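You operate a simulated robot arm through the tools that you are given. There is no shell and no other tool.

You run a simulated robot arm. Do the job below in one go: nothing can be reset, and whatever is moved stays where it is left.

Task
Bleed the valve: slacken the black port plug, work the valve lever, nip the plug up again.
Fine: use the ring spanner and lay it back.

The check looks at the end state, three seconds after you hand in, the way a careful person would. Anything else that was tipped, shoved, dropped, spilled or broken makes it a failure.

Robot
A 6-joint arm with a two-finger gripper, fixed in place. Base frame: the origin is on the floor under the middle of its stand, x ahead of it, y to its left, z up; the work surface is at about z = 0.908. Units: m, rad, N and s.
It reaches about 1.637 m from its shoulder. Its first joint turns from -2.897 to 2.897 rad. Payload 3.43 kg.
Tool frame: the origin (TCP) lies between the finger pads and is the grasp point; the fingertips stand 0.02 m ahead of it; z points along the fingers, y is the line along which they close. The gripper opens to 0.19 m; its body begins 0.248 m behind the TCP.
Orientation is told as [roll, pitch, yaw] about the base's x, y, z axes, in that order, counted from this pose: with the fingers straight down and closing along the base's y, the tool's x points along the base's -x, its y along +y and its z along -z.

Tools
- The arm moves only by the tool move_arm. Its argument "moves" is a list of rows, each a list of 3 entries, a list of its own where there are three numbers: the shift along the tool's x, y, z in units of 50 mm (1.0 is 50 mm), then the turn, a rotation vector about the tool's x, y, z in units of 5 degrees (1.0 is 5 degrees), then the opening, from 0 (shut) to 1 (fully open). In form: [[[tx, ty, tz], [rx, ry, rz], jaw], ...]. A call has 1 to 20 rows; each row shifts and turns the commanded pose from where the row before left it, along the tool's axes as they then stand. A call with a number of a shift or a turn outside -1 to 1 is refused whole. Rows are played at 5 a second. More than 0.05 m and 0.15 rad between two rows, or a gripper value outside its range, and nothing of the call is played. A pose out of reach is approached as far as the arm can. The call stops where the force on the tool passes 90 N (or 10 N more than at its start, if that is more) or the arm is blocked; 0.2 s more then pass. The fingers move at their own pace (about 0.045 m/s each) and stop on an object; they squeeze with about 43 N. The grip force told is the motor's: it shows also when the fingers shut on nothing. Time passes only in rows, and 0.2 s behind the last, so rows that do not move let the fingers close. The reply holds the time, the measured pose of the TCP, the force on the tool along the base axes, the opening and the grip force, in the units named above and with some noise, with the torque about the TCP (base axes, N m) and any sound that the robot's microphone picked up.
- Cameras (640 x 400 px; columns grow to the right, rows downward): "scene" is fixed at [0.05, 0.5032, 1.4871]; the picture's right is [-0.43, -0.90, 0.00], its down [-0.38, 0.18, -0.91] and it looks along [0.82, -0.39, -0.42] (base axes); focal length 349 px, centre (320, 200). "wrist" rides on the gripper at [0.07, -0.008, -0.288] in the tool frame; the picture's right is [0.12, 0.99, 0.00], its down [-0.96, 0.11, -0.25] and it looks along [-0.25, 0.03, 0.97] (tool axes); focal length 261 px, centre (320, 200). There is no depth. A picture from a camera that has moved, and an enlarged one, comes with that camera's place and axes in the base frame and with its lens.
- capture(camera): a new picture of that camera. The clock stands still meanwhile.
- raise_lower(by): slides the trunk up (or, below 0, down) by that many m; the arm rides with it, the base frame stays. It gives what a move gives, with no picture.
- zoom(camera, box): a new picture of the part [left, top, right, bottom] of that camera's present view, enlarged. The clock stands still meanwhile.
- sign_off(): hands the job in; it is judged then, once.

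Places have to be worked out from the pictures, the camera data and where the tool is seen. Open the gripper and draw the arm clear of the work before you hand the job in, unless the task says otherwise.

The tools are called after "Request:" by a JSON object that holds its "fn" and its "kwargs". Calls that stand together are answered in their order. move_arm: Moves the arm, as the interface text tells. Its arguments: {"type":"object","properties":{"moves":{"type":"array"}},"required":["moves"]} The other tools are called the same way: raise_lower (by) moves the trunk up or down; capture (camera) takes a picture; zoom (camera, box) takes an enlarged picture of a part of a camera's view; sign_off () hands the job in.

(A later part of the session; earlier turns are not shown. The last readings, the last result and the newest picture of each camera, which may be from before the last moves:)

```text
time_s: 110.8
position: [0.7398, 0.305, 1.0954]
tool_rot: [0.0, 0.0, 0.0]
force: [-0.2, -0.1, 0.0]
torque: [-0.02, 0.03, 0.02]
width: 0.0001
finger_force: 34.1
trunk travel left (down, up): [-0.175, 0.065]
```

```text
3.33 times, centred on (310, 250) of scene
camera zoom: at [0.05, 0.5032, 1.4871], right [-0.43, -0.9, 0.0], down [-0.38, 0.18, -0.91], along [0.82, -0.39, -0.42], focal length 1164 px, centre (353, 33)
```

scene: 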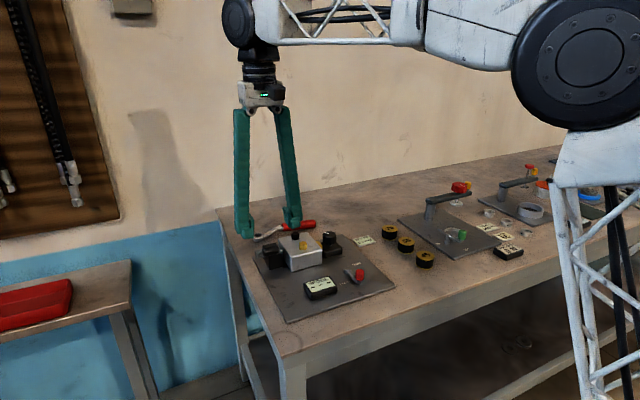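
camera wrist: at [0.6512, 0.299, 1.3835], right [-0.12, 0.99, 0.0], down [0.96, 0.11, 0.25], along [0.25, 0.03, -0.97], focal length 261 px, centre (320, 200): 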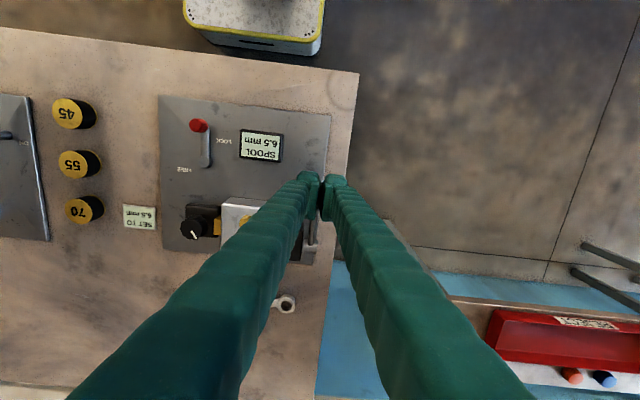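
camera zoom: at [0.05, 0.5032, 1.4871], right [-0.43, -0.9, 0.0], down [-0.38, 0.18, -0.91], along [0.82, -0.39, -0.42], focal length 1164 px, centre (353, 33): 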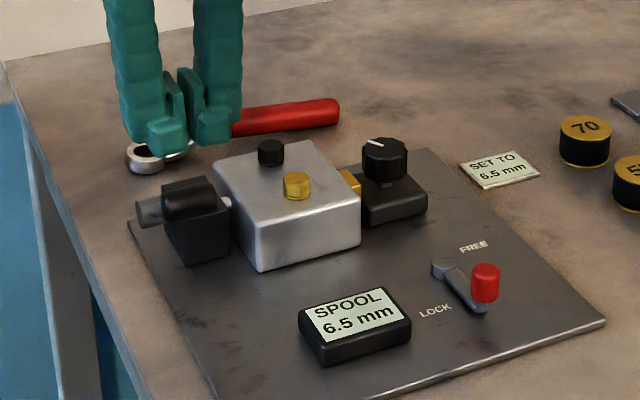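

The lever is back at rest with the reading at 6.5 mm. Now back to the spanner: I retrace the path above it and turn the tool to the grasp yaw.

Request:
{"fn": "move_arm", "kwargs": {"moves": [[[-0.76, -0.386, 0], [0, 0, 0], 0.42], [[-0.76, -0.386, 0], [0, 0, 0], 0.42], [[-0.76, -0.386, 0], [0, 0, 0], 0.42], [[-0.76, -0.386, 0], [0, 0, 0], 0.42], [[-0.76, -0.386, 0], [0, 0, 0], 0.42], [[-0.76, -0.386, 0], [0, 0, 0], 0.42], [[-0.74, -0.386, 0], [0, 0, 0], 0.42], [[0, 0, 0], [0, 0, 0], 0.42]]}}

Request:
{"fn": "move_arm", "kwargs": {"moves": [[[0, 0, 0], [0, 0, 0.99], 0.42], [[0, 0, 0], [0, 0, 0.99], 0.42], [[0, 0, 0], [0, 0, 0.99], 0.42], [[0, 0, 0], [0, 0, 0.99], 0.42], [[0, 0, 0], [0, 0, 0.99], 0.42], [[0, 0, 0], [0, 0, 0.99], 0.42], [[0, 0, 0], [0, 0, 0.99], 0.42], [[0, 0, 0], [0, 0, 0.99], 0.42], [[0, 0, 0], [0, 0, 0.99], 0.42], [[0, 0, 0], [0, 0, 0.99], 0.42], [[0, 0, 0], [0, 0, 0.99], 0.42], [[0, 0, 0], [0, 0, 0.99], 0.42], [[0, 0, 0], [0, 0, 0.99], 0.42], [[0, 0, 0], [0, 0, 0.99], 0.42], [[0, 0, 0], [0, 0, 0.99], 0.42], [[0, 0, 0], [0, 0, 0.99], 0.42], [[0, 0, 0], [0, 0, 0.99], 0.42], [[0, 0, 0], [0, 0, 0.99], 0.42], [[0, 0, 0.6], [0, 0, 0], 0.42], [[0, 0, 0.6], [0, 0, 0], 0.42]]}}

Request:
{"fn": "capture", "kwargs": {"camera": "wrist"}}

Request:
{"fn": "zoom", "kwargs": {"camera": "wrist", "box": [265, 75, 375, 245]}}

Request:
{"fn": "zoom", "kwargs": {"camera": "wrist", "box": [190, 130, 254, 180]}}

```text
time_s: 112.6
position: [1.0049, 0.1707, 1.0971]
tool_rot: [0.001, 0.002, -0.002]
force: [1.1, 0.1, -1.2]
torque: [-0.01, 0.07, -0.01]
width: 0.0799
finger_force: 0.1
trunk travel left (down, up): [-0.175, 0.065]
```

```text
time_s: 116.8
position: [1.0069, 0.169, 1.0359]
tool_rot: [0.0, -0.001, -1.556]
force: [-0.4, -0.3, 0.5]
torque: [-0.01, 0.03, 0.02]
width: 0.0797
finger_force: 0.0
trunk travel left (down, up): [-0.175, 0.065]
```

```text
taken
camera wrist: at [0.9971, 0.2395, 1.3231], right [0.99, 0.13, 0.0], down [0.13, -0.96, 0.25], along [0.03, -0.25, -0.97], focal length 261 px, centre (320, 200)
```

wrist: 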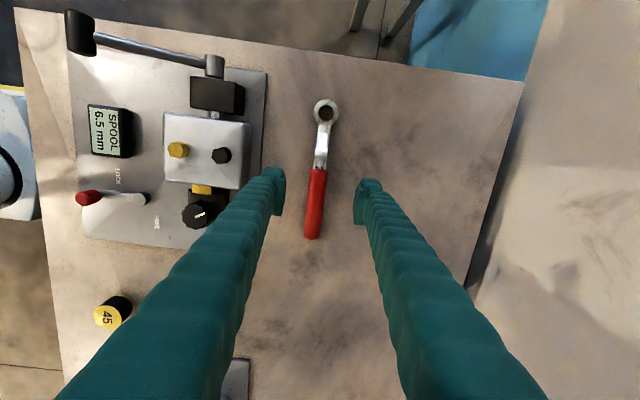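

```text
2.35 times, centred on (320, 160) of wrist
camera zoom: at [0.9971, 0.2395, 1.3231], right [0.99, 0.13, 0.0], down [0.13, -0.96, 0.25], along [0.03, -0.25, -0.97], focal length 613 px, centre (320, 294)
```

zoom: 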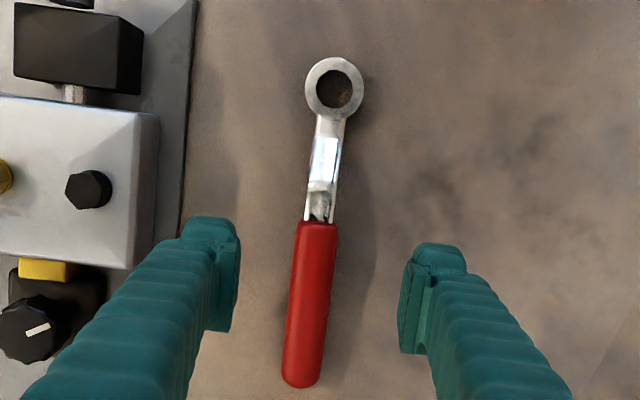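

```text
8.00 times, centred on (222, 155) of wrist
camera zoom: at [0.9971, 0.2395, 1.3231], right [0.99, 0.13, 0.0], down [0.13, -0.96, 0.25], along [0.03, -0.25, -0.97], focal length 2085 px, centre (1104, 560)
```

zoom: 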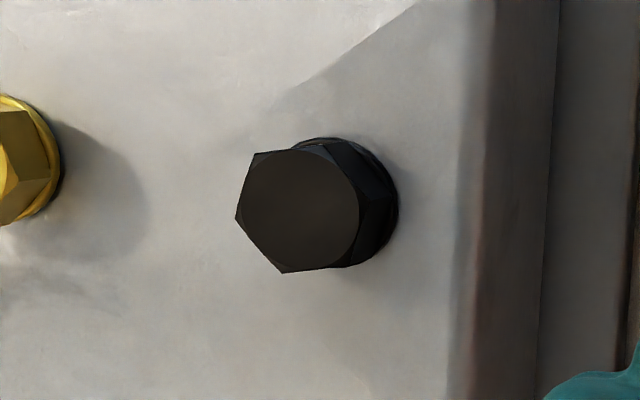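

The hex now sits at about 14.3° (mod 60), i.e. about 81.5° slacker than before, and the display still reads 6.5 mm. The spanner is where I left it, so I descend for the same grasp (x 1.004, y 0.171, z 0.928) and close.

Request:
{"fn": "move_arm", "kwargs": {"moves": [[[0.04, -0.06, 0.4], [0, 0, 0], 0.42], [[0, 0, 0.5], [0, 0, 0], 0.42], [[0, 0, 0.5], [0, 0, 0], 0.38], [[0, 0, 0.4], [0, 0, 0], 0.32], [[0, 0, 0.2], [0, 0, 0], 0.3], [[0, 0, 0.1], [0, 0, 0], 0.3], [[0, 0, 0.06], [0, 0, 0], 0.3], [[0, 0, 0], [0, 0, 0], 0.3]]}}

Request:
{"fn": "zoom", "kwargs": {"camera": "wrist", "box": [240, 60, 400, 240]}}

```text
time_s: 118.6
position: [1.0025, 0.1714, 0.9285]
tool_rot: [0.001, -0.001, -1.557]
force: [-0.2, -0.5, -0.6]
torque: [0.02, 0.0, -0.01]
width: 0.0571
finger_force: 0.1
trunk travel left (down, up): [-0.175, 0.065]
```

```text
2.22 times, centred on (320, 150) of wrist
camera zoom: at [0.9919, 0.2414, 1.2164], right [0.99, 0.13, 0.0], down [0.13, -0.96, 0.25], along [0.03, -0.25, -0.97], focal length 579 px, centre (320, 311)
```

zoom: 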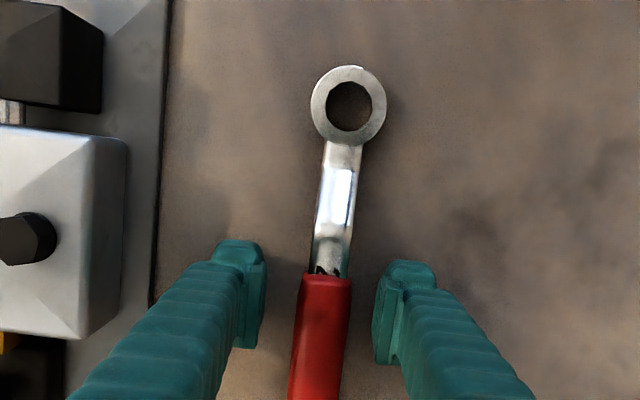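

The handle is centred between the pads just as before. I close and lift.

Request:
{"fn": "move_arm", "kwargs": {"moves": [[[0, 0, 0], [0, 0, 0], 0.2], [[0, 0, 0], [0, 0, 0], 0.1], [[0, 0, 0], [0, 0, 0], 0], [[0, 0, 0], [0, 0, 0], 0], [[0, 0, 0], [0, 0, 0], 0], [[0, 0, 0], [0, 0, 0], 0]]}}

Request:
{"fn": "move_arm", "kwargs": {"moves": [[[0, 0, -0.1], [0, 0, 0], 0], [[0, 0, -0.2], [0, 0, 0], 0], [[0, 0, -0.4], [0, 0, 0], 0], [[0, 0, -0.6], [0, 0, 0], 0], [[0, 0, -0.6], [0, 0, 0], 0], [[0, 0, -0.35], [0, 0, 0], 0], [[0, 0, 0], [0, 0, 0], 0]]}}

Request:
{"fn": "zoom", "kwargs": {"camera": "wrist", "box": [300, 80, 364, 130]}}

Request:
{"fn": "zoom", "kwargs": {"camera": "scene", "box": [230, 165, 350, 265]}}

```text
time_s: 120.0
position: [1.0024, 0.1699, 0.9296]
tool_rot: [0.001, 0.001, -1.558]
force: [1.1, 0.2, 0.4]
torque: [0.06, -0.03, -0.09]
width: 0.0272
finger_force: 42.0
trunk travel left (down, up): [-0.175, 0.065]
```

```text
time_s: 121.6
position: [1.0025, 0.1716, 1.042]
tool_rot: [0.001, 0.0, -1.559]
force: [0.3, -0.8, -4.0]
torque: [-0.1, -0.01, -0.03]
width: 0.0271
finger_force: 43.2
trunk travel left (down, up): [-0.175, 0.065]
```

```text
8.00 times, centred on (332, 105) of wrist
camera zoom: at [0.9922, 0.2418, 1.3294], right [0.99, 0.13, 0.0], down [0.13, -0.96, 0.25], along [0.03, -0.25, -0.97], focal length 2085 px, centre (224, 960)
```

zoom: 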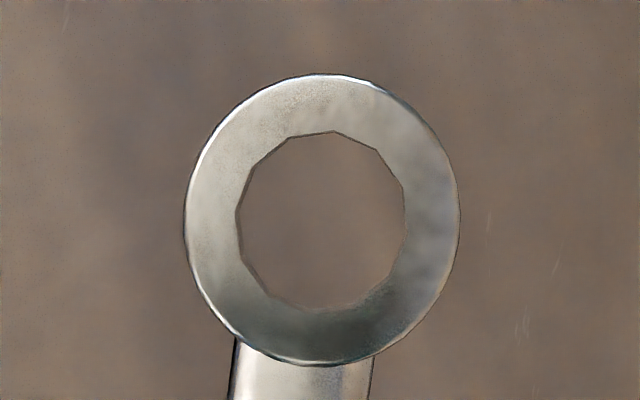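

```text
4.00 times, centred on (290, 215) of scene
camera zoom: at [0.05, 0.5032, 1.4871], right [-0.43, -0.9, 0.0], down [-0.38, 0.18, -0.91], along [0.82, -0.39, -0.42], focal length 1397 px, centre (440, 140)
```

zoom: 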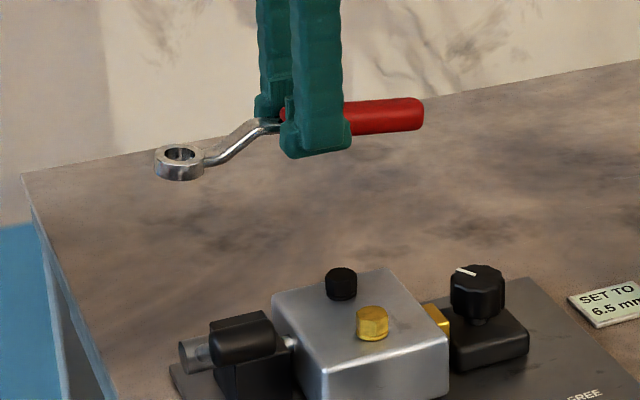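

Held cleanly, ring at tool (0.097, 0.002). The plug centre is at about (0.872, 0.1925). I turn to handle heading ≈43° so the ring will match the slackened hex, and move it above the plug.

Request:
{"fn": "move_arm", "kwargs": {"moves": [[[0, 0, 0], [0, 0, -1], 0], [[0, 0, 0], [0, 0, -1], 0], [[0, 0, 0], [0, 0, -1], 0], [[0, 0, 0], [0, 0, -1], 0], [[0, 0, 0], [0, 0, -1], 0], [[0, 0, 0], [0, 0, -1], 0], [[0, 0, 0], [0, 0, -1], 0], [[0, 0, 0], [0, 0, -1], 0], [[0, 0, 0], [0, 0, -1], 0], [[0, 0, 0], [0, 0, -1], 0], [[0, 0, 0], [0, 0, -1], 0], [[0, 0, 0], [0, 0, -1], 0], [[0, 0, 0], [0, 0, -1], 0], [[0, 0, 0], [0, 0, -1], 0], [[0, 0, 0], [0, 0, -1], 0], [[0, 0, 0], [0, 0, -1], 0], [[0, 0, 0], [0, 0, -1], 0], [[0, 0, 0], [0, 0, -1], 0]]}}

Request:
{"fn": "move_arm", "kwargs": {"moves": [[[0, 0, 0], [0, 0, -1], 0], [[0, 0, 0], [0, 0, -1], 0], [[0, 0, 0], [0, 0, -1], 0], [[0, 0, 0], [0, 0, -1], 0], [[0, 0, 0], [0, 0, -1], 0], [[0, 0, 0], [0, 0, -1], 0], [[0, 0, 0], [0, 0, -1], 0], [[0, 0, 0], [0, 0, -1], 0], [[0, 0, 0], [0, 0, -0.4], 0], [[-0.105, 0.681, 0.05], [0, 0, 0], 0], [[-0.105, 0.681, 0.05], [0, 0, 0], 0], [[-0.105, 0.681, 0.05], [0, 0, 0], 0], [[0, 0, 0], [0, 0, 0], 0]]}}

Request:
{"fn": "zoom", "kwargs": {"camera": "wrist", "box": [300, 80, 364, 130]}}

Request:
{"fn": "zoom", "kwargs": {"camera": "scene", "box": [275, 200, 325, 250]}}

```text
time_s: 125.4
position: [1.0015, 0.1716, 1.0415]
tool_rot: [0.0, 0.001, 0.014]
force: [0.2, 0.1, -3.5]
torque: [-0.02, -0.15, 0.04]
width: 0.0272
finger_force: 42.5
trunk travel left (down, up): [-0.175, 0.065]
```

```text
time_s: 128.2
position: [0.9447, 0.2571, 1.0352]
tool_rot: [0.001, -0.001, 0.745]
force: [0.6, -0.2, -3.4]
torque: [0.1, -0.11, 0.03]
width: 0.0273
finger_force: 42.9
trunk travel left (down, up): [-0.175, 0.065]
```

```text
8.00 times, centred on (332, 105) of wrist
camera zoom: at [0.8969, 0.2023, 1.3224], right [-0.76, 0.65, 0.0], down [0.63, 0.74, 0.25], along [0.16, 0.19, -0.97], focal length 2085 px, centre (224, 960)
```

zoom: 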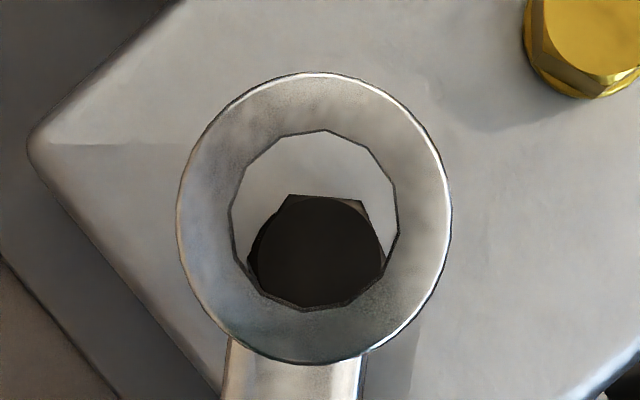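

```text
8.00 times, centred on (300, 225) of scene
camera zoom: at [0.05, 0.5032, 1.4871], right [-0.43, -0.9, 0.0], down [-0.38, 0.18, -0.91], along [0.82, -0.39, -0.42], focal length 2795 px, centre (480, 0)
```

zoom: 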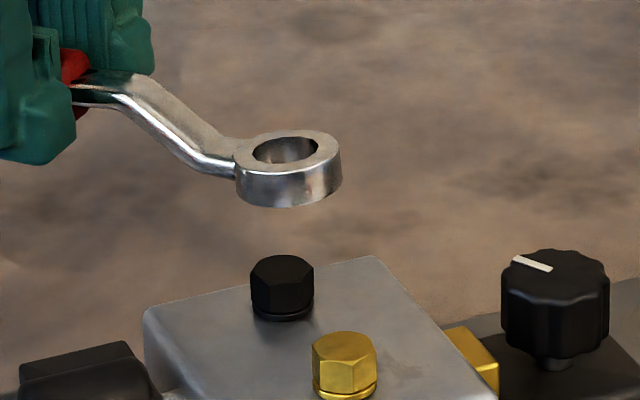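

The plug is at tool (0.096, 0.0039), the ring at (0.0973, 0.0008), and the hex is about 2° counter-clockwise of the ring corners. I correct position and angle and come down to just above the plug.

Request:
{"fn": "move_arm", "kwargs": {"moves": [[[-0.026, 0.112, 0], [0, 0, -0.3], 0], [[0, 0, 0.25], [0, 0, 0], 0], [[0, 0, 0.22], [0, 0, 0], 0], [[0, 0, 0.12], [0, 0, 0], 0], [[0, 0, 0], [0, 0, 0], 0]]}}

Request:
{"fn": "zoom", "kwargs": {"camera": "wrist", "box": [300, 80, 364, 130]}}

```text
time_s: 129.4
position: [0.9422, 0.2605, 1.0037]
tool_rot: [0.001, 0.0, 0.772]
force: [-0.5, 0.4, -2.1]
torque: [0.07, -0.1, 0.04]
width: 0.0271
finger_force: 43.1
trunk travel left (down, up): [-0.175, 0.065]
```

```text
8.00 times, centred on (332, 105) of wrist
camera zoom: at [0.8956, 0.2064, 1.2913], right [-0.78, 0.63, 0.0], down [0.61, 0.75, 0.25], along [0.15, 0.19, -0.97], focal length 2085 px, centre (224, 960)
```

zoom: 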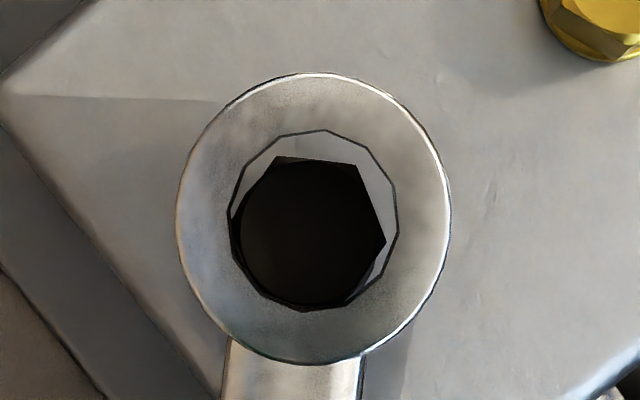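

Aligned within about 0.6 mm and 1.5°. I nudge and lower in 2.5 mm steps onto the hex.

Request:
{"fn": "move_arm", "kwargs": {"moves": [[[-0.012, -0.008, 0.05], [0, 0, 0], 0], [[0, 0, 0.05], [0, 0, 0], 0], [[0, 0, 0.05], [0, 0, 0], 0], [[0, 0, 0], [0, 0, 0], 0]]}}

Request:
{"fn": "zoom", "kwargs": {"camera": "wrist", "box": [300, 80, 364, 130]}}

```text
time_s: 130.4
position: [0.9427, 0.263, 0.9973]
tool_rot: [0.0, 0.001, 0.774]
force: [0.5, -0.3, -3.6]
torque: [0.1, -0.11, 0.02]
width: 0.0272
finger_force: 42.5
trunk travel left (down, up): [-0.175, 0.065]
```

```text
8.00 times, centred on (332, 105) of wrist
camera zoom: at [0.8966, 0.2068, 1.2835], right [-0.78, 0.63, 0.0], down [0.61, 0.75, 0.25], along [0.16, 0.19, -0.97], focal length 2085 px, centre (224, 960)
```

zoom: 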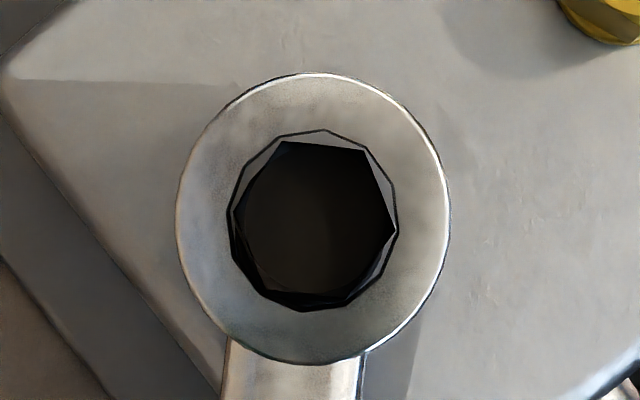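

No contact, the ring is over the hex. I lower the last centimetre.

Request:
{"fn": "move_arm", "kwargs": {"moves": [[[0.008, 0.006, 0.05], [0, 0, 0], 0], [[0, 0, 0.05], [0, 0, 0], 0], [[0, 0, 0.05], [0, 0, 0], 0], [[0, 0, 0.04], [0, 0, 0], 0], [[0, 0, 0], [0, 0, 0], 0]]}}

Request:
{"fn": "zoom", "kwargs": {"camera": "wrist", "box": [318, 91, 346, 121]}}

Request:
{"fn": "zoom", "kwargs": {"camera": "scene", "box": [275, 200, 325, 250]}}

```text
time_s: 131.6
position: [0.9421, 0.262, 0.9882]
tool_rot: [0.0, 0.0, 0.773]
force: [-0.6, 0.1, 4.3]
torque: [-0.27, 0.37, -0.07]
width: 0.0272
finger_force: 43.1
trunk travel left (down, up): [-0.175, 0.065]
```

```text
13.33 times, centred on (332, 106) of wrist
camera zoom: at [0.8958, 0.2075, 1.2749], right [-0.78, 0.63, 0.0], down [0.61, 0.75, 0.25], along [0.16, 0.19, -0.97], focal length 3475 px, centre (160, 1453)
```

zoom: 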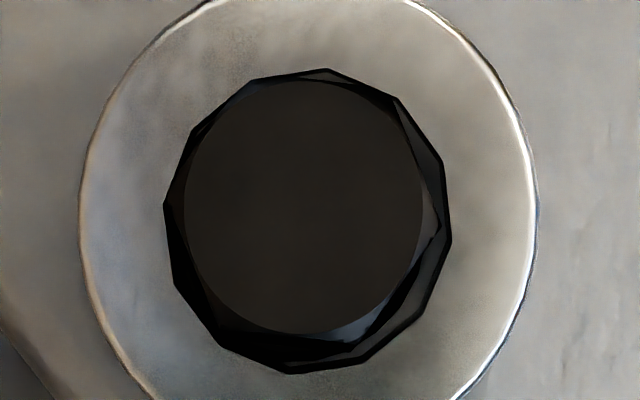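

```text
8.00 times, centred on (300, 225) of scene
camera zoom: at [0.05, 0.5032, 1.4871], right [-0.43, -0.9, 0.0], down [-0.38, 0.18, -0.91], along [0.82, -0.39, -0.42], focal length 2795 px, centre (480, 0)
```

zoom: 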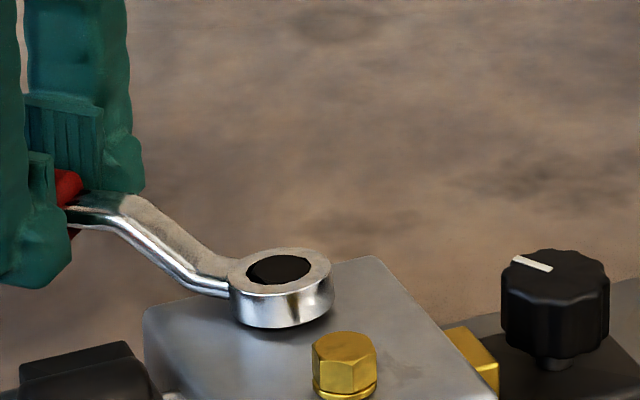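

Seated (light touch on the washer). I raise 1 mm and start tightening clockwise about the plug centre, 30° first.

Request:
{"fn": "move_arm", "kwargs": {"moves": [[[0, 0, -0.02], [0, 0, 0], 0], [[0.009, -0.17, 0], [0, 0, 1], 0], [[0.009, -0.17, 0], [0, 0, 1], 0], [[0.009, -0.17, 0], [0, 0, 1], 0], [[0.009, -0.17, 0], [0, 0, 1], 0], [[0.009, -0.17, 0], [0, 0, 1], 0], [[0.009, -0.17, 0], [0, 0, 1], 0], [[0, 0, 0], [0, 0, 0], 0]]}}

Request:
{"fn": "zoom", "kwargs": {"camera": "wrist", "box": [318, 91, 346, 121]}}

```text
time_s: 133.4
position: [0.9678, 0.2182, 0.9882]
tool_rot: [0.001, 0.0, 0.249]
force: [-0.2, 0.1, -2.7]
torque: [0.06, -0.14, 0.0]
width: 0.0273
finger_force: 43.5
trunk travel left (down, up): [-0.175, 0.065]
```

```text
13.33 times, centred on (332, 106) of wrist
camera zoom: at [0.8998, 0.1929, 1.2753], right [-0.36, 0.93, 0.0], down [0.9, 0.35, 0.25], along [0.23, 0.09, -0.97], focal length 3475 px, centre (160, 1453)
```

zoom: 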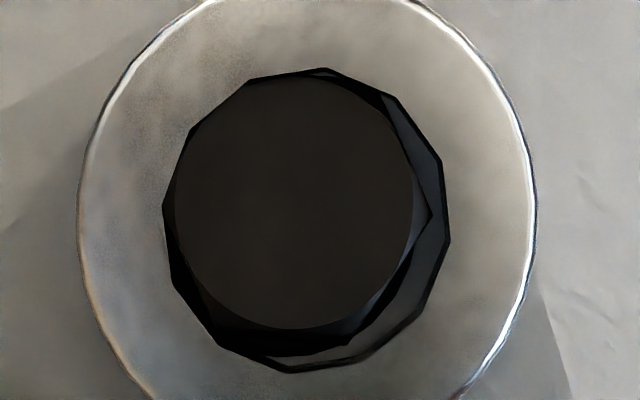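

Turning with little force; the ring leads the plug by about 1 mm, so I correct and turn another 30°.

Request:
{"fn": "move_arm", "kwargs": {"moves": [[[0.02, -0.018, 0], [0, 0, 0], 0], [[0.009, -0.171, 0], [0, 0, 1], 0], [[0.009, -0.171, 0], [0, 0, 1], 0], [[0.009, -0.171, 0], [0, 0, 1], 0], [[0.009, -0.171, 0], [0, 0, 1], 0], [[0.009, -0.171, 0], [0, 0, 1], 0], [[0.009, -0.171, 0], [0, 0, 1], 0], [[0, 0, 0], [0, 0, 0], 0]]}}

Request:
{"fn": "zoom", "kwargs": {"camera": "wrist", "box": [318, 91, 346, 121]}}

```text
time_s: 135.2
position: [0.9639, 0.1654, 0.9881]
tool_rot: [0.0, 0.001, -0.275]
force: [5.9, 0.0, -2.5]
torque: [-0.01, -0.19, -0.2]
width: 0.0272
finger_force: 42.6
trunk travel left (down, up): [-0.175, 0.065]
```

```text
13.33 times, centred on (332, 106) of wrist
camera zoom: at [0.8937, 0.1758, 1.2752], right [0.16, 0.99, 0.0], down [0.96, -0.15, 0.25], along [0.24, -0.04, -0.97], focal length 3475 px, centre (160, 1453)
```

zoom: 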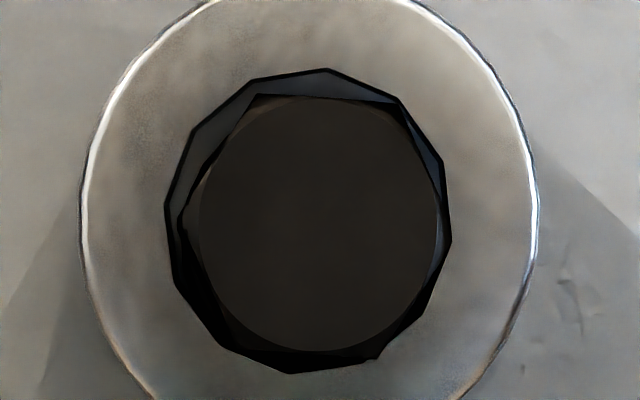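

Now at yaw -15.8° with a slight radial load. I relieve it and turn 15° more, then go in finer steps.

Request:
{"fn": "move_arm", "kwargs": {"moves": [[[-0.012, 0.014, 0], [0, 0, 0], 0], [[0.009, -0.17, 0], [0, 0, 1], 0], [[0.009, -0.17, 0], [0, 0, 1], 0], [[0.009, -0.17, 0], [0, 0, 1], 0], [[0, 0, 0], [0, 0, 0], 0]]}}

Request:
{"fn": "zoom", "kwargs": {"camera": "wrist", "box": [318, 91, 346, 121]}}

```text
time_s: 136.4
position: [0.956, 0.1418, 0.9894]
tool_rot: [0.0, -0.001, -0.538]
force: [2.5, -1.9, -2.6]
torque: [-0.12, -0.12, 0.13]
width: 0.0274
finger_force: 42.9
trunk travel left (down, up): [-0.175, 0.065]
```

```text
13.33 times, centred on (332, 106) of wrist
camera zoom: at [0.8899, 0.1716, 1.2758], right [0.41, 0.91, 0.0], down [0.89, -0.39, 0.25], along [0.23, -0.1, -0.97], focal length 3475 px, centre (160, 1453)
```

zoom: 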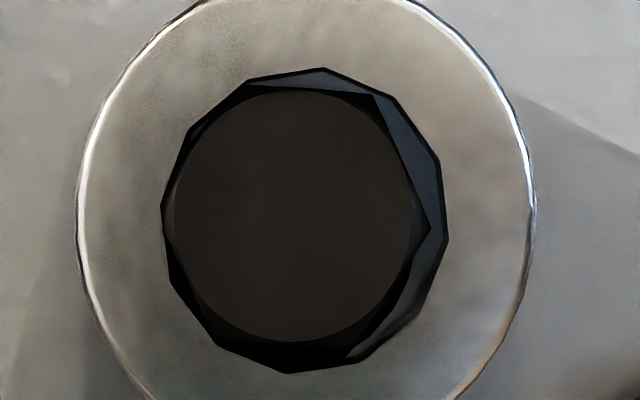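

At yaw -31°. I recentre and proceed in 2.5° steps toward the original angle, watching for the torque to rise.

Request:
{"fn": "move_arm", "kwargs": {"moves": [[[0, -0.014, 0], [0, 0, 0], 0], [[0.004, -0.085, 0], [0, 0, 0.5], 0], [[0.004, -0.085, 0], [0, 0, 0.5], 0], [[0.004, -0.085, 0], [0, 0, 0.5], 0], [[0, 0, 0], [0, 0, 0], 0]]}}

Request:
{"fn": "move_arm", "kwargs": {"moves": [[[0.004, -0.085, 0], [0, 0, 0.5], 0], [[0, 0, 0], [0, 0, 0], 0]]}}

Request:
{"fn": "zoom", "kwargs": {"camera": "wrist", "box": [318, 91, 346, 121]}}

```text
time_s: 137.6
position: [0.9468, 0.1321, 0.9895]
tool_rot: [0.0, 0.001, -0.666]
force: [2.3, -2.5, -2.9]
torque: [-0.14, -0.12, 0.26]
width: 0.0272
finger_force: 42.9
trunk travel left (down, up): [-0.175, 0.065]
```

```text
time_s: 138.2
position: [0.9454, 0.1286, 0.9901]
tool_rot: [-0.001, -0.001, -0.711]
force: [1.4, -1.8, -2.7]
torque: [-0.13, -0.11, 0.38]
width: 0.027
finger_force: 43.0
trunk travel left (down, up): [-0.175, 0.065]
```

```text
13.33 times, centred on (332, 106) of wrist
camera zoom: at [0.8851, 0.1682, 1.2766], right [0.56, 0.83, 0.0], down [0.8, -0.54, 0.25], along [0.2, -0.14, -0.97], focal length 3475 px, centre (160, 1453)
```

zoom: 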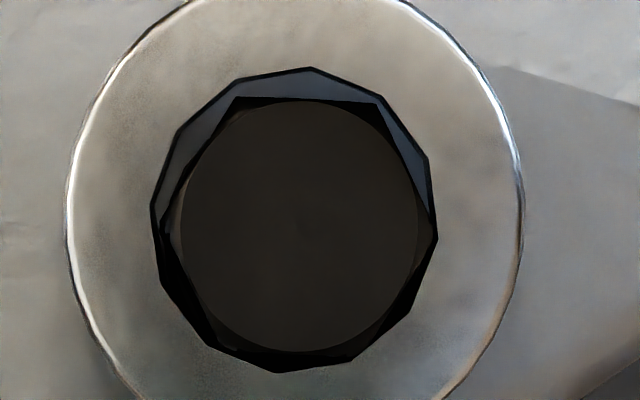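

The hex is at about -6.3°, nearly the original -7.2°, and torque is starting to build (0.13 → 0.26 → 0.38 N m). I continue in small steps to nip it up.

Request:
{"fn": "move_arm", "kwargs": {"moves": [[[0.004, -0.085, 0], [0, 0, 0.5], 0], [[0, 0, 0], [0, 0, 0], 0]]}}

Request:
{"fn": "move_arm", "kwargs": {"moves": [[[0.004, -0.085, 0], [0, 0, 0.5], 0], [[0, 0, 0], [0, 0, 0], 0]]}}

Request:
{"fn": "zoom", "kwargs": {"camera": "wrist", "box": [318, 91, 346, 121]}}

```text
time_s: 138.8
position: [0.9423, 0.126, 0.9892]
tool_rot: [0.001, 0.0, -0.754]
force: [6.1, -2.7, -1.8]
torque: [-0.06, -0.15, 0.28]
width: 0.0271
finger_force: 43.2
trunk travel left (down, up): [-0.175, 0.065]
```

```text
time_s: 139.4
position: [0.9391, 0.1235, 0.9877]
tool_rot: [0.0, 0.0, -0.8]
force: [9.6, -3.7, -3.9]
torque: [-0.28, -0.44, 0.16]
width: 0.0268
finger_force: 43.4
trunk travel left (down, up): [-0.175, 0.065]
```

```text
13.33 times, centred on (332, 106) of wrist
camera zoom: at [0.8831, 0.1672, 1.2762], right [0.63, 0.78, 0.0], down [0.75, -0.61, 0.25], along [0.19, -0.16, -0.97], focal length 3475 px, centre (160, 1453)
```

zoom: 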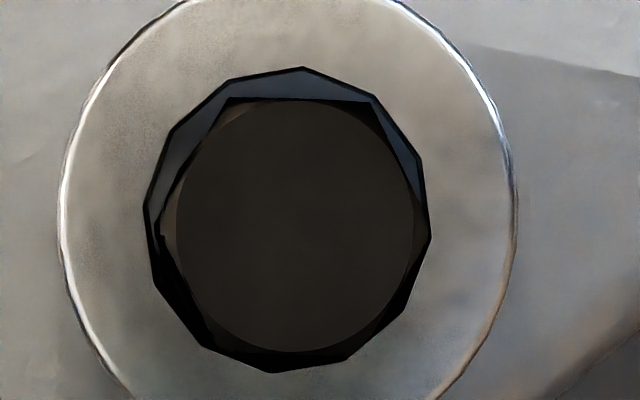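

The hex is at about -9.7° and the resisting torque is near 0.6 N m, plus a radial load from the ring being pushed inward. I relieve the radial load by 1 mm and take two more small steps.

Request:
{"fn": "move_arm", "kwargs": {"moves": [[[-0.016, 0, 0], [0, 0, 0], 0], [[0.004, -0.09, 0], [0, 0, 0.5], 0], [[0, 0, 0], [0, 0, 0], 0]]}}

Request:
{"fn": "move_arm", "kwargs": {"moves": [[[0.004, -0.09, 0], [0, 0, 0.5], 0], [[0, 0, 0], [0, 0, 0], 0]]}}

Request:
{"fn": "zoom", "kwargs": {"camera": "wrist", "box": [318, 91, 346, 121]}}

```text
time_s: 140.2
position: [0.9354, 0.1206, 0.989]
tool_rot: [0.001, 0.001, -0.841]
force: [8.3, -1.6, -1.8]
torque: [-0.05, -0.24, 0.13]
width: 0.0269
finger_force: 42.9
trunk travel left (down, up): [-0.175, 0.065]
```

```text
time_s: 140.8
position: [0.9318, 0.1165, 0.9886]
tool_rot: [0.001, 0.0, -0.884]
force: [10.6, -1.7, -2.6]
torque: [-0.1, -0.39, 0.04]
width: 0.027
finger_force: 43.0
trunk travel left (down, up): [-0.175, 0.065]
```

```text
13.33 times, centred on (332, 106) of wrist
camera zoom: at [0.8803, 0.1653, 1.2757], right [0.69, 0.72, 0.0], down [0.7, -0.67, 0.25], along [0.18, -0.17, -0.97], focal length 3475 px, centre (160, 1453)
```

zoom: 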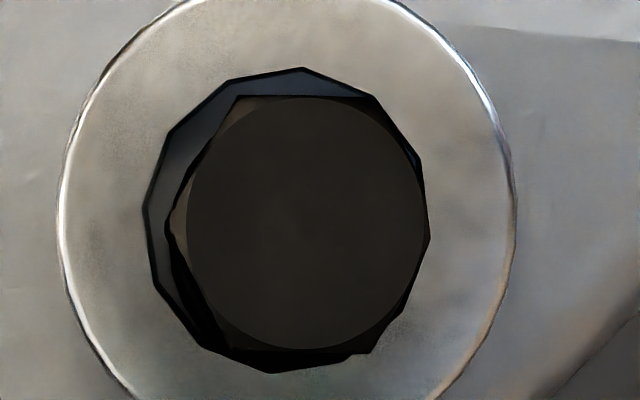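

Hex ≈ -14.5° with about 0.73 N m of resistance. Torque ramped up steadily from near zero, and it passed the original angle (-7°) at roughly 0.35–0.5 N m, so the plug is now firmly nipped, perhaps slightly past where it was. I unload the spanner, lift it off and check the hex angle from exactly the same viewpoint as my first reference picture.

Request:
{"fn": "move_arm", "kwargs": {"moves": [[[0.002, 0.07, 0], [0, 0, -0.4], 0], [[0.002, 0.07, 0], [0, 0, -0.4], 0], [[0, 0, 0], [0, 0, 0], 0]]}}

Request:
{"fn": "zoom", "kwargs": {"camera": "wrist", "box": [318, 91, 346, 121]}}

```text
time_s: 141.6
position: [0.936, 0.1216, 0.9884]
tool_rot: [0.001, -0.001, -0.818]
force: [8.4, -7.7, -5.8]
torque: [-0.44, -0.43, -0.09]
width: 0.0271
finger_force: 43.0
trunk travel left (down, up): [-0.175, 0.065]
```

```text
13.33 times, centred on (332, 106) of wrist
camera zoom: at [0.8822, 0.1666, 1.2755], right [0.64, 0.77, 0.0], down [0.74, -0.62, 0.25], along [0.19, -0.16, -0.97], focal length 3475 px, centre (160, 1453)
```

zoom: 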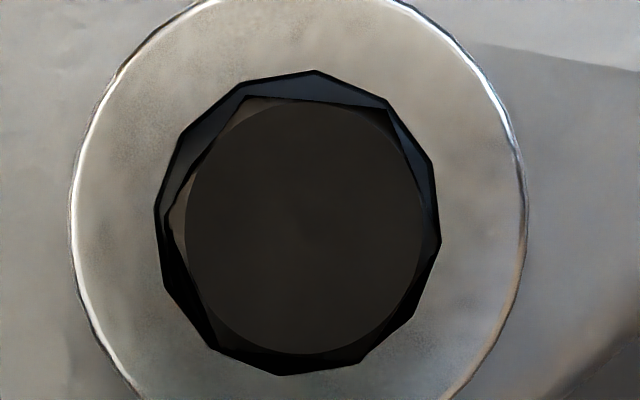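

Torque unloaded; about 11 N of radial load remains. I relieve it by 1.5 mm and lift the ring off.

Request:
{"fn": "move_arm", "kwargs": {"moves": [[[-0.03, 0, 0], [0, 0, 0], 0], [[0, 0, 0], [0, 0, 0], 0]]}}

Request:
{"fn": "move_arm", "kwargs": {"moves": [[[0, 0, -0.1], [0, 0, 0], 0], [[0, 0, -0.15], [0, 0, 0], 0], [[0, 0, -0.3], [0, 0, 0], 0], [[0, 0, -0.4], [0, 0, 0], 0], [[0, 0, 0], [0, 0, 0], 0]]}}

Request:
{"fn": "zoom", "kwargs": {"camera": "wrist", "box": [300, 80, 364, 130]}}

Request:
{"fn": "zoom", "kwargs": {"camera": "scene", "box": [275, 200, 325, 250]}}

```text
time_s: 142.2
position: [0.9383, 0.1205, 0.9885]
tool_rot: [-0.003, -0.001, -0.813]
force: [0.6, 0.2, -3.5]
torque: [-0.05, -0.09, 0.0]
width: 0.027
finger_force: 42.9
trunk travel left (down, up): [-0.175, 0.065]
```

```text
time_s: 143.4
position: [0.9388, 0.119, 1.0369]
tool_rot: [0.001, -0.001, -0.815]
force: [-0.5, 0.4, -2.8]
torque: [-0.08, -0.16, 0.05]
width: 0.0272
finger_force: 42.8
trunk travel left (down, up): [-0.175, 0.065]
```

```text
8.00 times, centred on (332, 105) of wrist
camera zoom: at [0.8835, 0.1656, 1.3235], right [0.64, 0.77, 0.0], down [0.74, -0.62, 0.25], along [0.19, -0.16, -0.97], focal length 2085 px, centre (224, 960)
```

zoom: 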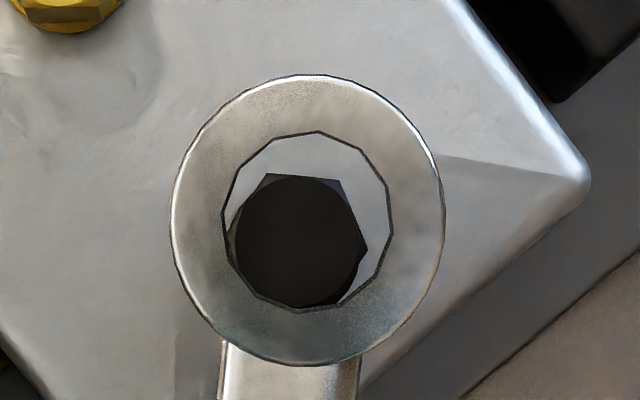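

```text
8.00 times, centred on (300, 225) of scene
camera zoom: at [0.05, 0.5032, 1.4871], right [-0.43, -0.9, 0.0], down [-0.38, 0.18, -0.91], along [0.82, -0.39, -0.42], focal length 2795 px, centre (480, 0)
```

zoom: 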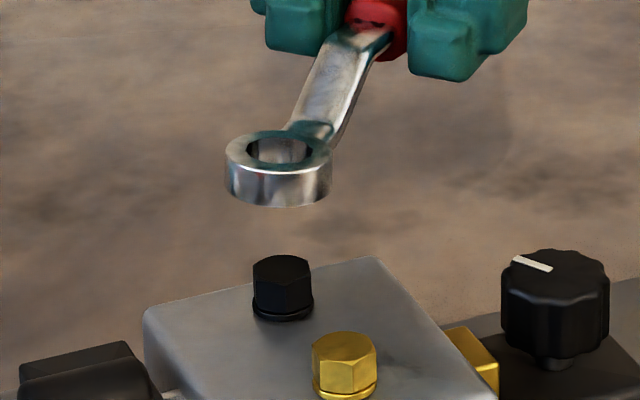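

The plug stays where I tightened it, about 8° tighter than originally. "Nip up" means light tightness as it was, so I'll reseat the ring and ease it back a few degrees to just on the tight side of its original angle. First I lower the ring back on with a 1.5 mm correction.

Request:
{"fn": "move_arm", "kwargs": {"moves": [[[0.03, 0, 0.2], [0, 0, 0], 0], [[0, 0, 0.25], [0, 0, 0], 0], [[0, 0, 0.17], [0, 0, 0], 0], [[0, 0, 0], [0, 0, 0], 0]]}}

Request:
{"fn": "zoom", "kwargs": {"camera": "wrist", "box": [300, 80, 364, 130]}}

```text
time_s: 144.4
position: [0.9393, 0.1221, 1.0058]
tool_rot: [0.0, 0.001, -0.814]
force: [-0.4, 0.1, -3.7]
torque: [-0.1, -0.07, -0.03]
width: 0.0272
finger_force: 42.5
trunk travel left (down, up): [-0.175, 0.065]
```

```text
8.00 times, centred on (332, 105) of wrist
camera zoom: at [0.8826, 0.1669, 1.2923], right [0.64, 0.77, 0.0], down [0.74, -0.62, 0.25], along [0.19, -0.16, -0.97], focal length 2085 px, centre (224, 960)
```

zoom: 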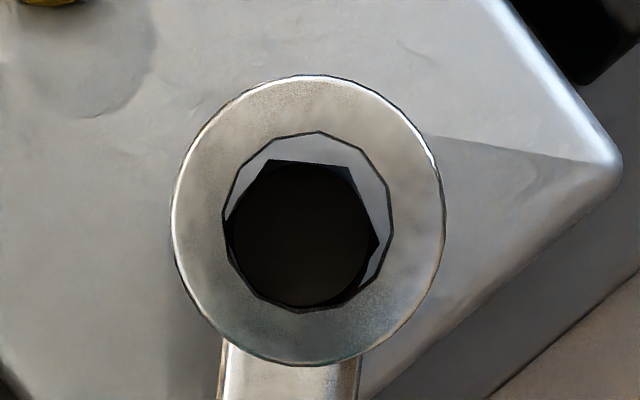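

Centred. I lower the ring onto the hex.

Request:
{"fn": "move_arm", "kwargs": {"moves": [[[0, 0, 0.07], [0, 0, 0], 0], [[0, 0, 0.07], [0, 0, 0], 0], [[0, 0, 0.07], [0, 0, 0], 0], [[0, 0, 0.07], [0, 0, 0], 0], [[0, 0, 0.06], [0, 0, 0], 0], [[0, 0, 0], [0, 0, 0], 0]]}}

Request:
{"fn": "zoom", "kwargs": {"camera": "wrist", "box": [318, 91, 346, 121]}}

```text
time_s: 145.8
position: [0.9377, 0.1206, 0.9882]
tool_rot: [0.0, -0.001, -0.815]
force: [11.1, -10.0, 9.7]
torque: [0.54, 0.55, -0.18]
width: 0.0271
finger_force: 42.8
trunk travel left (down, up): [-0.175, 0.065]
```

```text
13.33 times, centred on (332, 106) of wrist
camera zoom: at [0.8817, 0.1665, 1.2763], right [0.64, 0.77, 0.0], down [0.74, -0.62, 0.25], along [0.19, -0.16, -0.97], focal length 3475 px, centre (160, 1453)
```

zoom: 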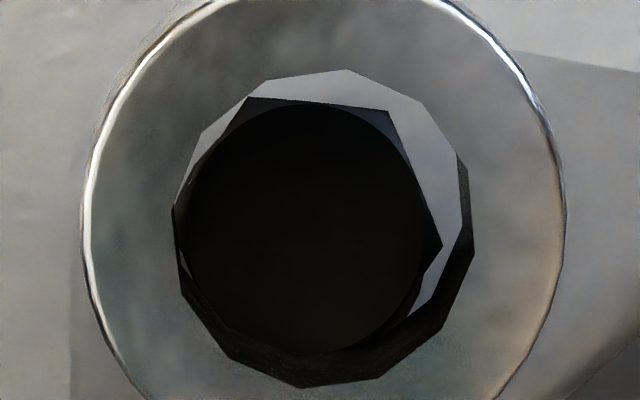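

The ring caught on the hex edge and tilted in the grip instead of dropping on. I lift off right away and look.

Request:
{"fn": "move_arm", "kwargs": {"moves": [[[0, 0, -0.1], [0, 0, 0], 0], [[0, 0, -0.2], [0, 0, 0], 0], [[0, 0, -0.3], [0, 0, 0], 0], [[0, 0, -0.3], [0, 0, 0], 0], [[0, 0, 0], [0, 0, 0], 0]]}}

Request:
{"fn": "zoom", "kwargs": {"camera": "wrist", "box": [300, 80, 364, 130]}}

Request:
{"fn": "zoom", "kwargs": {"camera": "scene", "box": [265, 180, 345, 250]}}

```text
time_s: 147.0
position: [0.9373, 0.1215, 1.0345]
tool_rot: [0.001, 0.0, -0.815]
force: [-0.5, 0.2, -3.7]
torque: [-0.11, -0.1, -0.01]
width: 0.0273
finger_force: 43.4
trunk travel left (down, up): [-0.175, 0.065]
```

```text
8.00 times, centred on (332, 105) of wrist
camera zoom: at [0.8822, 0.1672, 1.3209], right [0.64, 0.77, 0.0], down [0.74, -0.62, 0.25], along [0.19, -0.16, -0.97], focal length 2085 px, centre (224, 960)
```

zoom: 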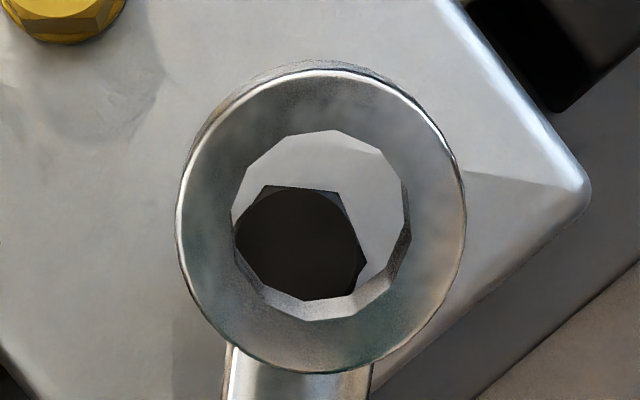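

```text
5.71 times, centred on (305, 215) of scene
camera zoom: at [0.05, 0.5032, 1.4871], right [-0.43, -0.9, 0.0], down [-0.38, 0.18, -0.91], along [0.82, -0.39, -0.42], focal length 1996 px, centre (406, 114)
```

zoom: 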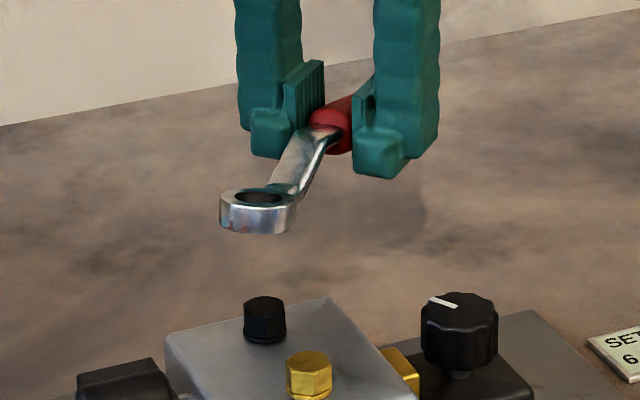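

The spanner has pitched about 8° in the grip. Pressing it flat on the bench at its home will restore that. On the way I stop at my earlier reference pose to compare the hex angle exactly.

Request:
{"fn": "move_arm", "kwargs": {"moves": [[[0, 0, 0], [0, 0, 0.85], 0], [[0, 0, 0], [0, 0, 0.85], 0], [[0, 0, 0], [0, 0, 0.85], 0], [[0, 0, 0], [0, 0, 0.85], 0], [[0, 0, 0], [0, 0, 0.85], 0], [[0, 0, 0], [0, 0, 0.85], 0], [[0, 0, 0], [0, 0, 0.85], 0], [[0, 0, 0], [0, 0, 0.85], 0], [[0, 0, 0], [0, 0, 0.85], 0], [[0, 0, 0], [0, 0, 0.85], 0], [[0.426, 0.677, 0], [0, 0, 0], 0], [[0.426, 0.677, 0], [0, 0, 0], 0], [[0, 0, 0.625], [0, 0, 0], 0], [[0, 0, 0.625], [0, 0, 0], 0], [[0, 0, 0], [0, 0, 0], 0]]}}

Request:
{"fn": "zoom", "kwargs": {"camera": "wrist", "box": [170, 130, 234, 180]}}

Request:
{"fn": "zoom", "kwargs": {"camera": "scene", "box": [230, 175, 350, 265]}}

```text
time_s: 150.2
position: [1.0056, 0.1637, 0.972]
tool_rot: [0.0, 0.0, -1.556]
force: [-0.1, -1.2, -2.7]
torque: [-0.15, 0.03, 0.02]
width: 0.027
finger_force: 43.1
trunk travel left (down, up): [-0.175, 0.065]
```

```text
8.00 times, centred on (202, 155) of wrist
camera zoom: at [0.9951, 0.2339, 1.2586], right [0.99, 0.13, 0.0], down [0.13, -0.96, 0.25], along [0.03, -0.25, -0.97], focal length 2085 px, centre (1264, 560)
```

zoom: 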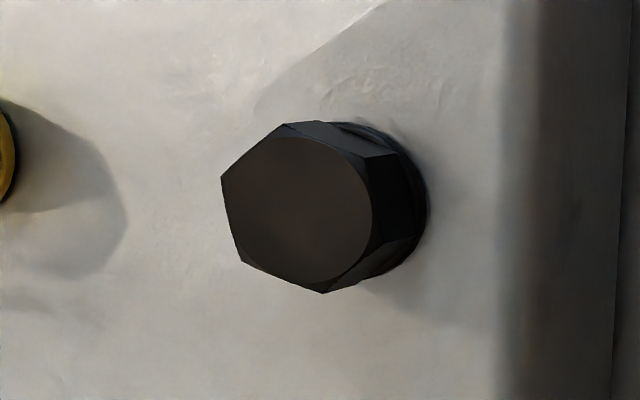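

```text
4.44 times, centred on (290, 220) of scene
camera zoom: at [0.05, 0.5032, 1.4871], right [-0.43, -0.9, 0.0], down [-0.38, 0.18, -0.91], along [0.82, -0.39, -0.42], focal length 1553 px, centre (453, 111)
```

zoom: 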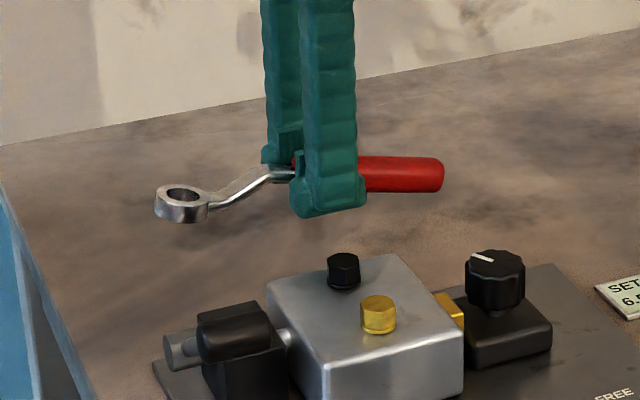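

From the identical viewpoint the hex reads -14.8° now versus -7.2° originally: fully tightened, 7.6° past where it was. I'll level the spanner on the bench, then ease the plug back roughly 5°. I lower onto the bench at the home spot, still gripping.

Request:
{"fn": "move_arm", "kwargs": {"moves": [[[0.136, 0, 0.3], [0, 0, 0], 0], [[0, 0, 0.2], [0, 0, 0], 0], [[0, 0, 0.12], [0, 0, 0], 0], [[0, 0, 0.1], [0, 0, 0], 0], [[0, 0, 0.08], [0, 0, 0], 0], [[0, 0, 0.07], [0, 0, 0], 0], [[0, 0, 0], [0, 0, 0], 0]]}}

Request:
{"fn": "zoom", "kwargs": {"camera": "scene", "box": [230, 185, 350, 275]}}

Request:
{"fn": "zoom", "kwargs": {"camera": "wrist", "box": [300, 80, 364, 130]}}

```text
time_s: 151.8
position: [1.0033, 0.1713, 0.928]
tool_rot: [0.0, 0.0, -1.557]
force: [-1.0, 4.6, 7.9]
torque: [-1.23, 0.0, -0.03]
width: 0.027
finger_force: 43.2
trunk travel left (down, up): [-0.175, 0.065]
```

```text
4.44 times, centred on (290, 230) of scene
camera zoom: at [0.05, 0.5032, 1.4871], right [-0.43, -0.9, 0.0], down [-0.38, 0.18, -0.91], along [0.82, -0.39, -0.42], focal length 1553 px, centre (453, 67)
```

zoom: 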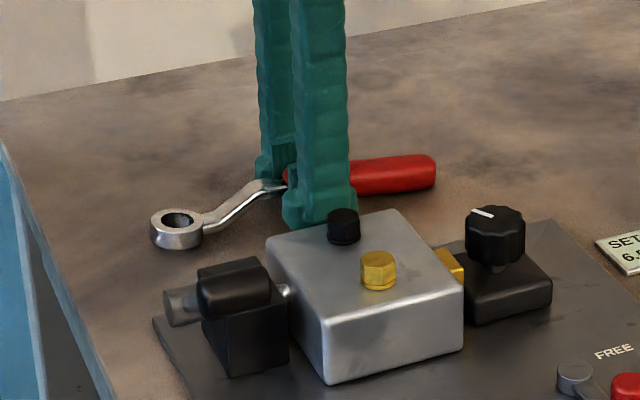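

```text
8.00 times, centred on (332, 105) of wrist
camera zoom: at [0.9933, 0.2419, 1.2148], right [0.99, 0.13, 0.0], down [0.13, -0.96, 0.25], along [0.03, -0.25, -0.97], focal length 2085 px, centre (224, 960)
```

zoom: 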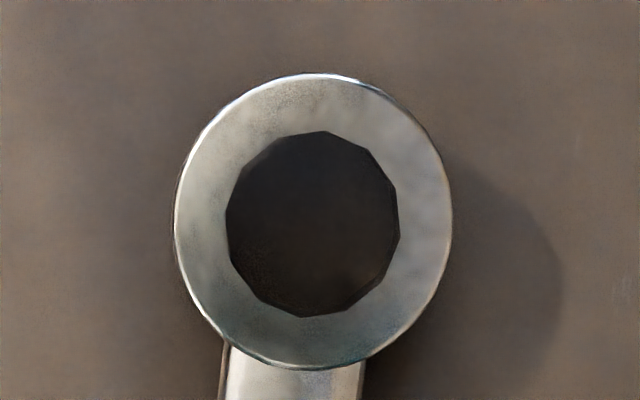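

Nearly level; the far end still carries load. Since it's on the bench at home, I open briefly so it settles flat, then regrip.

Request:
{"fn": "move_arm", "kwargs": {"moves": [[[0, 0, 0], [0, 0, 0], 0.16], [[0, 0, 0], [0, 0, 0], 0.2], [[0, 0, 0], [0, 0, 0], 0.25], [[0, 0, 0], [0, 0, 0], 0.25], [[0, 0, 0], [0, 0, 0], 0.25]]}}

Request:
{"fn": "zoom", "kwargs": {"camera": "wrist", "box": [240, 60, 400, 240]}}

Request:
{"fn": "zoom", "kwargs": {"camera": "scene", "box": [230, 185, 350, 275]}}

```text
time_s: 153.0
position: [1.0053, 0.1708, 0.927]
tool_rot: [0.0, 0.0, -1.556]
force: [0.3, 0.0, -0.4]
torque: [0.0, -0.03, -0.01]
width: 0.0474
finger_force: 0.1
trunk travel left (down, up): [-0.175, 0.065]
```

```text
2.22 times, centred on (320, 150) of wrist
camera zoom: at [0.9938, 0.2413, 1.2143], right [0.99, 0.13, 0.0], down [0.13, -0.96, 0.25], along [0.03, -0.25, -0.97], focal length 579 px, centre (320, 311)
```

zoom: 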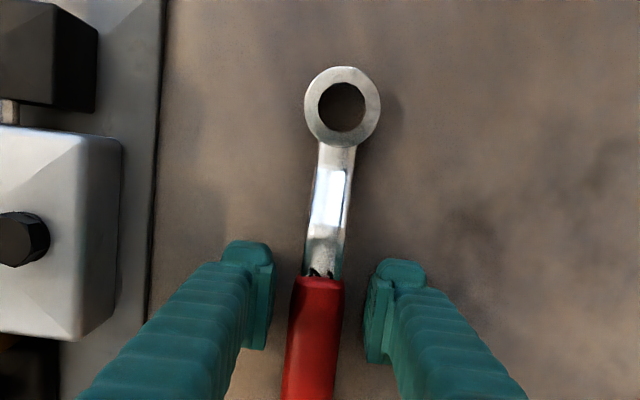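

```text
4.44 times, centred on (290, 230) of scene
camera zoom: at [0.05, 0.5032, 1.4871], right [-0.43, -0.9, 0.0], down [-0.38, 0.18, -0.91], along [0.82, -0.39, -0.42], focal length 1553 px, centre (453, 67)
```

zoom: 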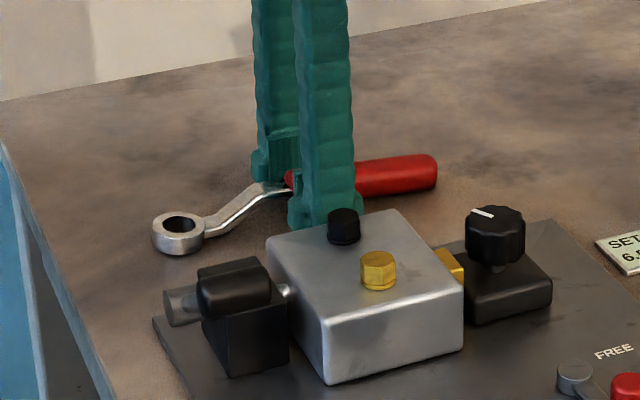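

The spanner rests flat at home. To leave the plug merely nipped (close to its original tightness) I'll ease it back about 5°. I centre the jaws on the handle, regrip and lift.

Request:
{"fn": "move_arm", "kwargs": {"moves": [[[0, -0.06, 0.01], [0, 0, 0], 0.25], [[0, 0, 0], [0, 0, 0], 0.15], [[0, 0, 0], [0, 0, 0], 0], [[0, 0, 0], [0, 0, 0], 0], [[0, 0, 0], [0, 0, 0], 0], [[0, 0, 0], [0, 0, 0], 0]]}}

Request:
{"fn": "move_arm", "kwargs": {"moves": [[[0, 0, -0.1], [0, 0, 0], 0], [[0, 0, -0.2], [0, 0, 0], 0], [[0, 0, -0.4], [0, 0, 0], 0], [[0, 0, -0.6], [0, 0, 0], 0], [[0, 0, -0.6], [0, 0, 0], 0], [[0, 0, -0.35], [0, 0, 0], 0], [[0, 0, 0], [0, 0, 0], 0]]}}

Request:
{"fn": "zoom", "kwargs": {"camera": "wrist", "box": [300, 80, 364, 130]}}

```text
time_s: 154.4
position: [1.002, 0.1707, 0.9249]
tool_rot: [0.0, 0.001, -1.558]
force: [-0.7, 0.1, 0.4]
torque: [-0.04, 0.02, 0.03]
width: 0.027
finger_force: 43.1
trunk travel left (down, up): [-0.175, 0.065]
```

```text
time_s: 156.0
position: [1.0026, 0.1717, 1.0396]
tool_rot: [0.0, 0.0, -1.557]
force: [0.1, -0.1, -3.2]
torque: [-0.16, 0.04, -0.01]
width: 0.0272
finger_force: 42.5
trunk travel left (down, up): [-0.175, 0.065]
```

```text
8.00 times, centred on (332, 105) of wrist
camera zoom: at [0.992, 0.2406, 1.3259], right [0.99, 0.13, 0.0], down [0.13, -0.96, 0.25], along [0.03, -0.25, -0.97], focal length 2085 px, centre (224, 960)
```

zoom: 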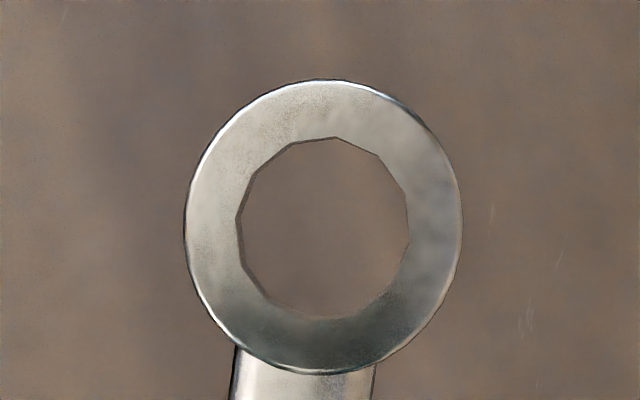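

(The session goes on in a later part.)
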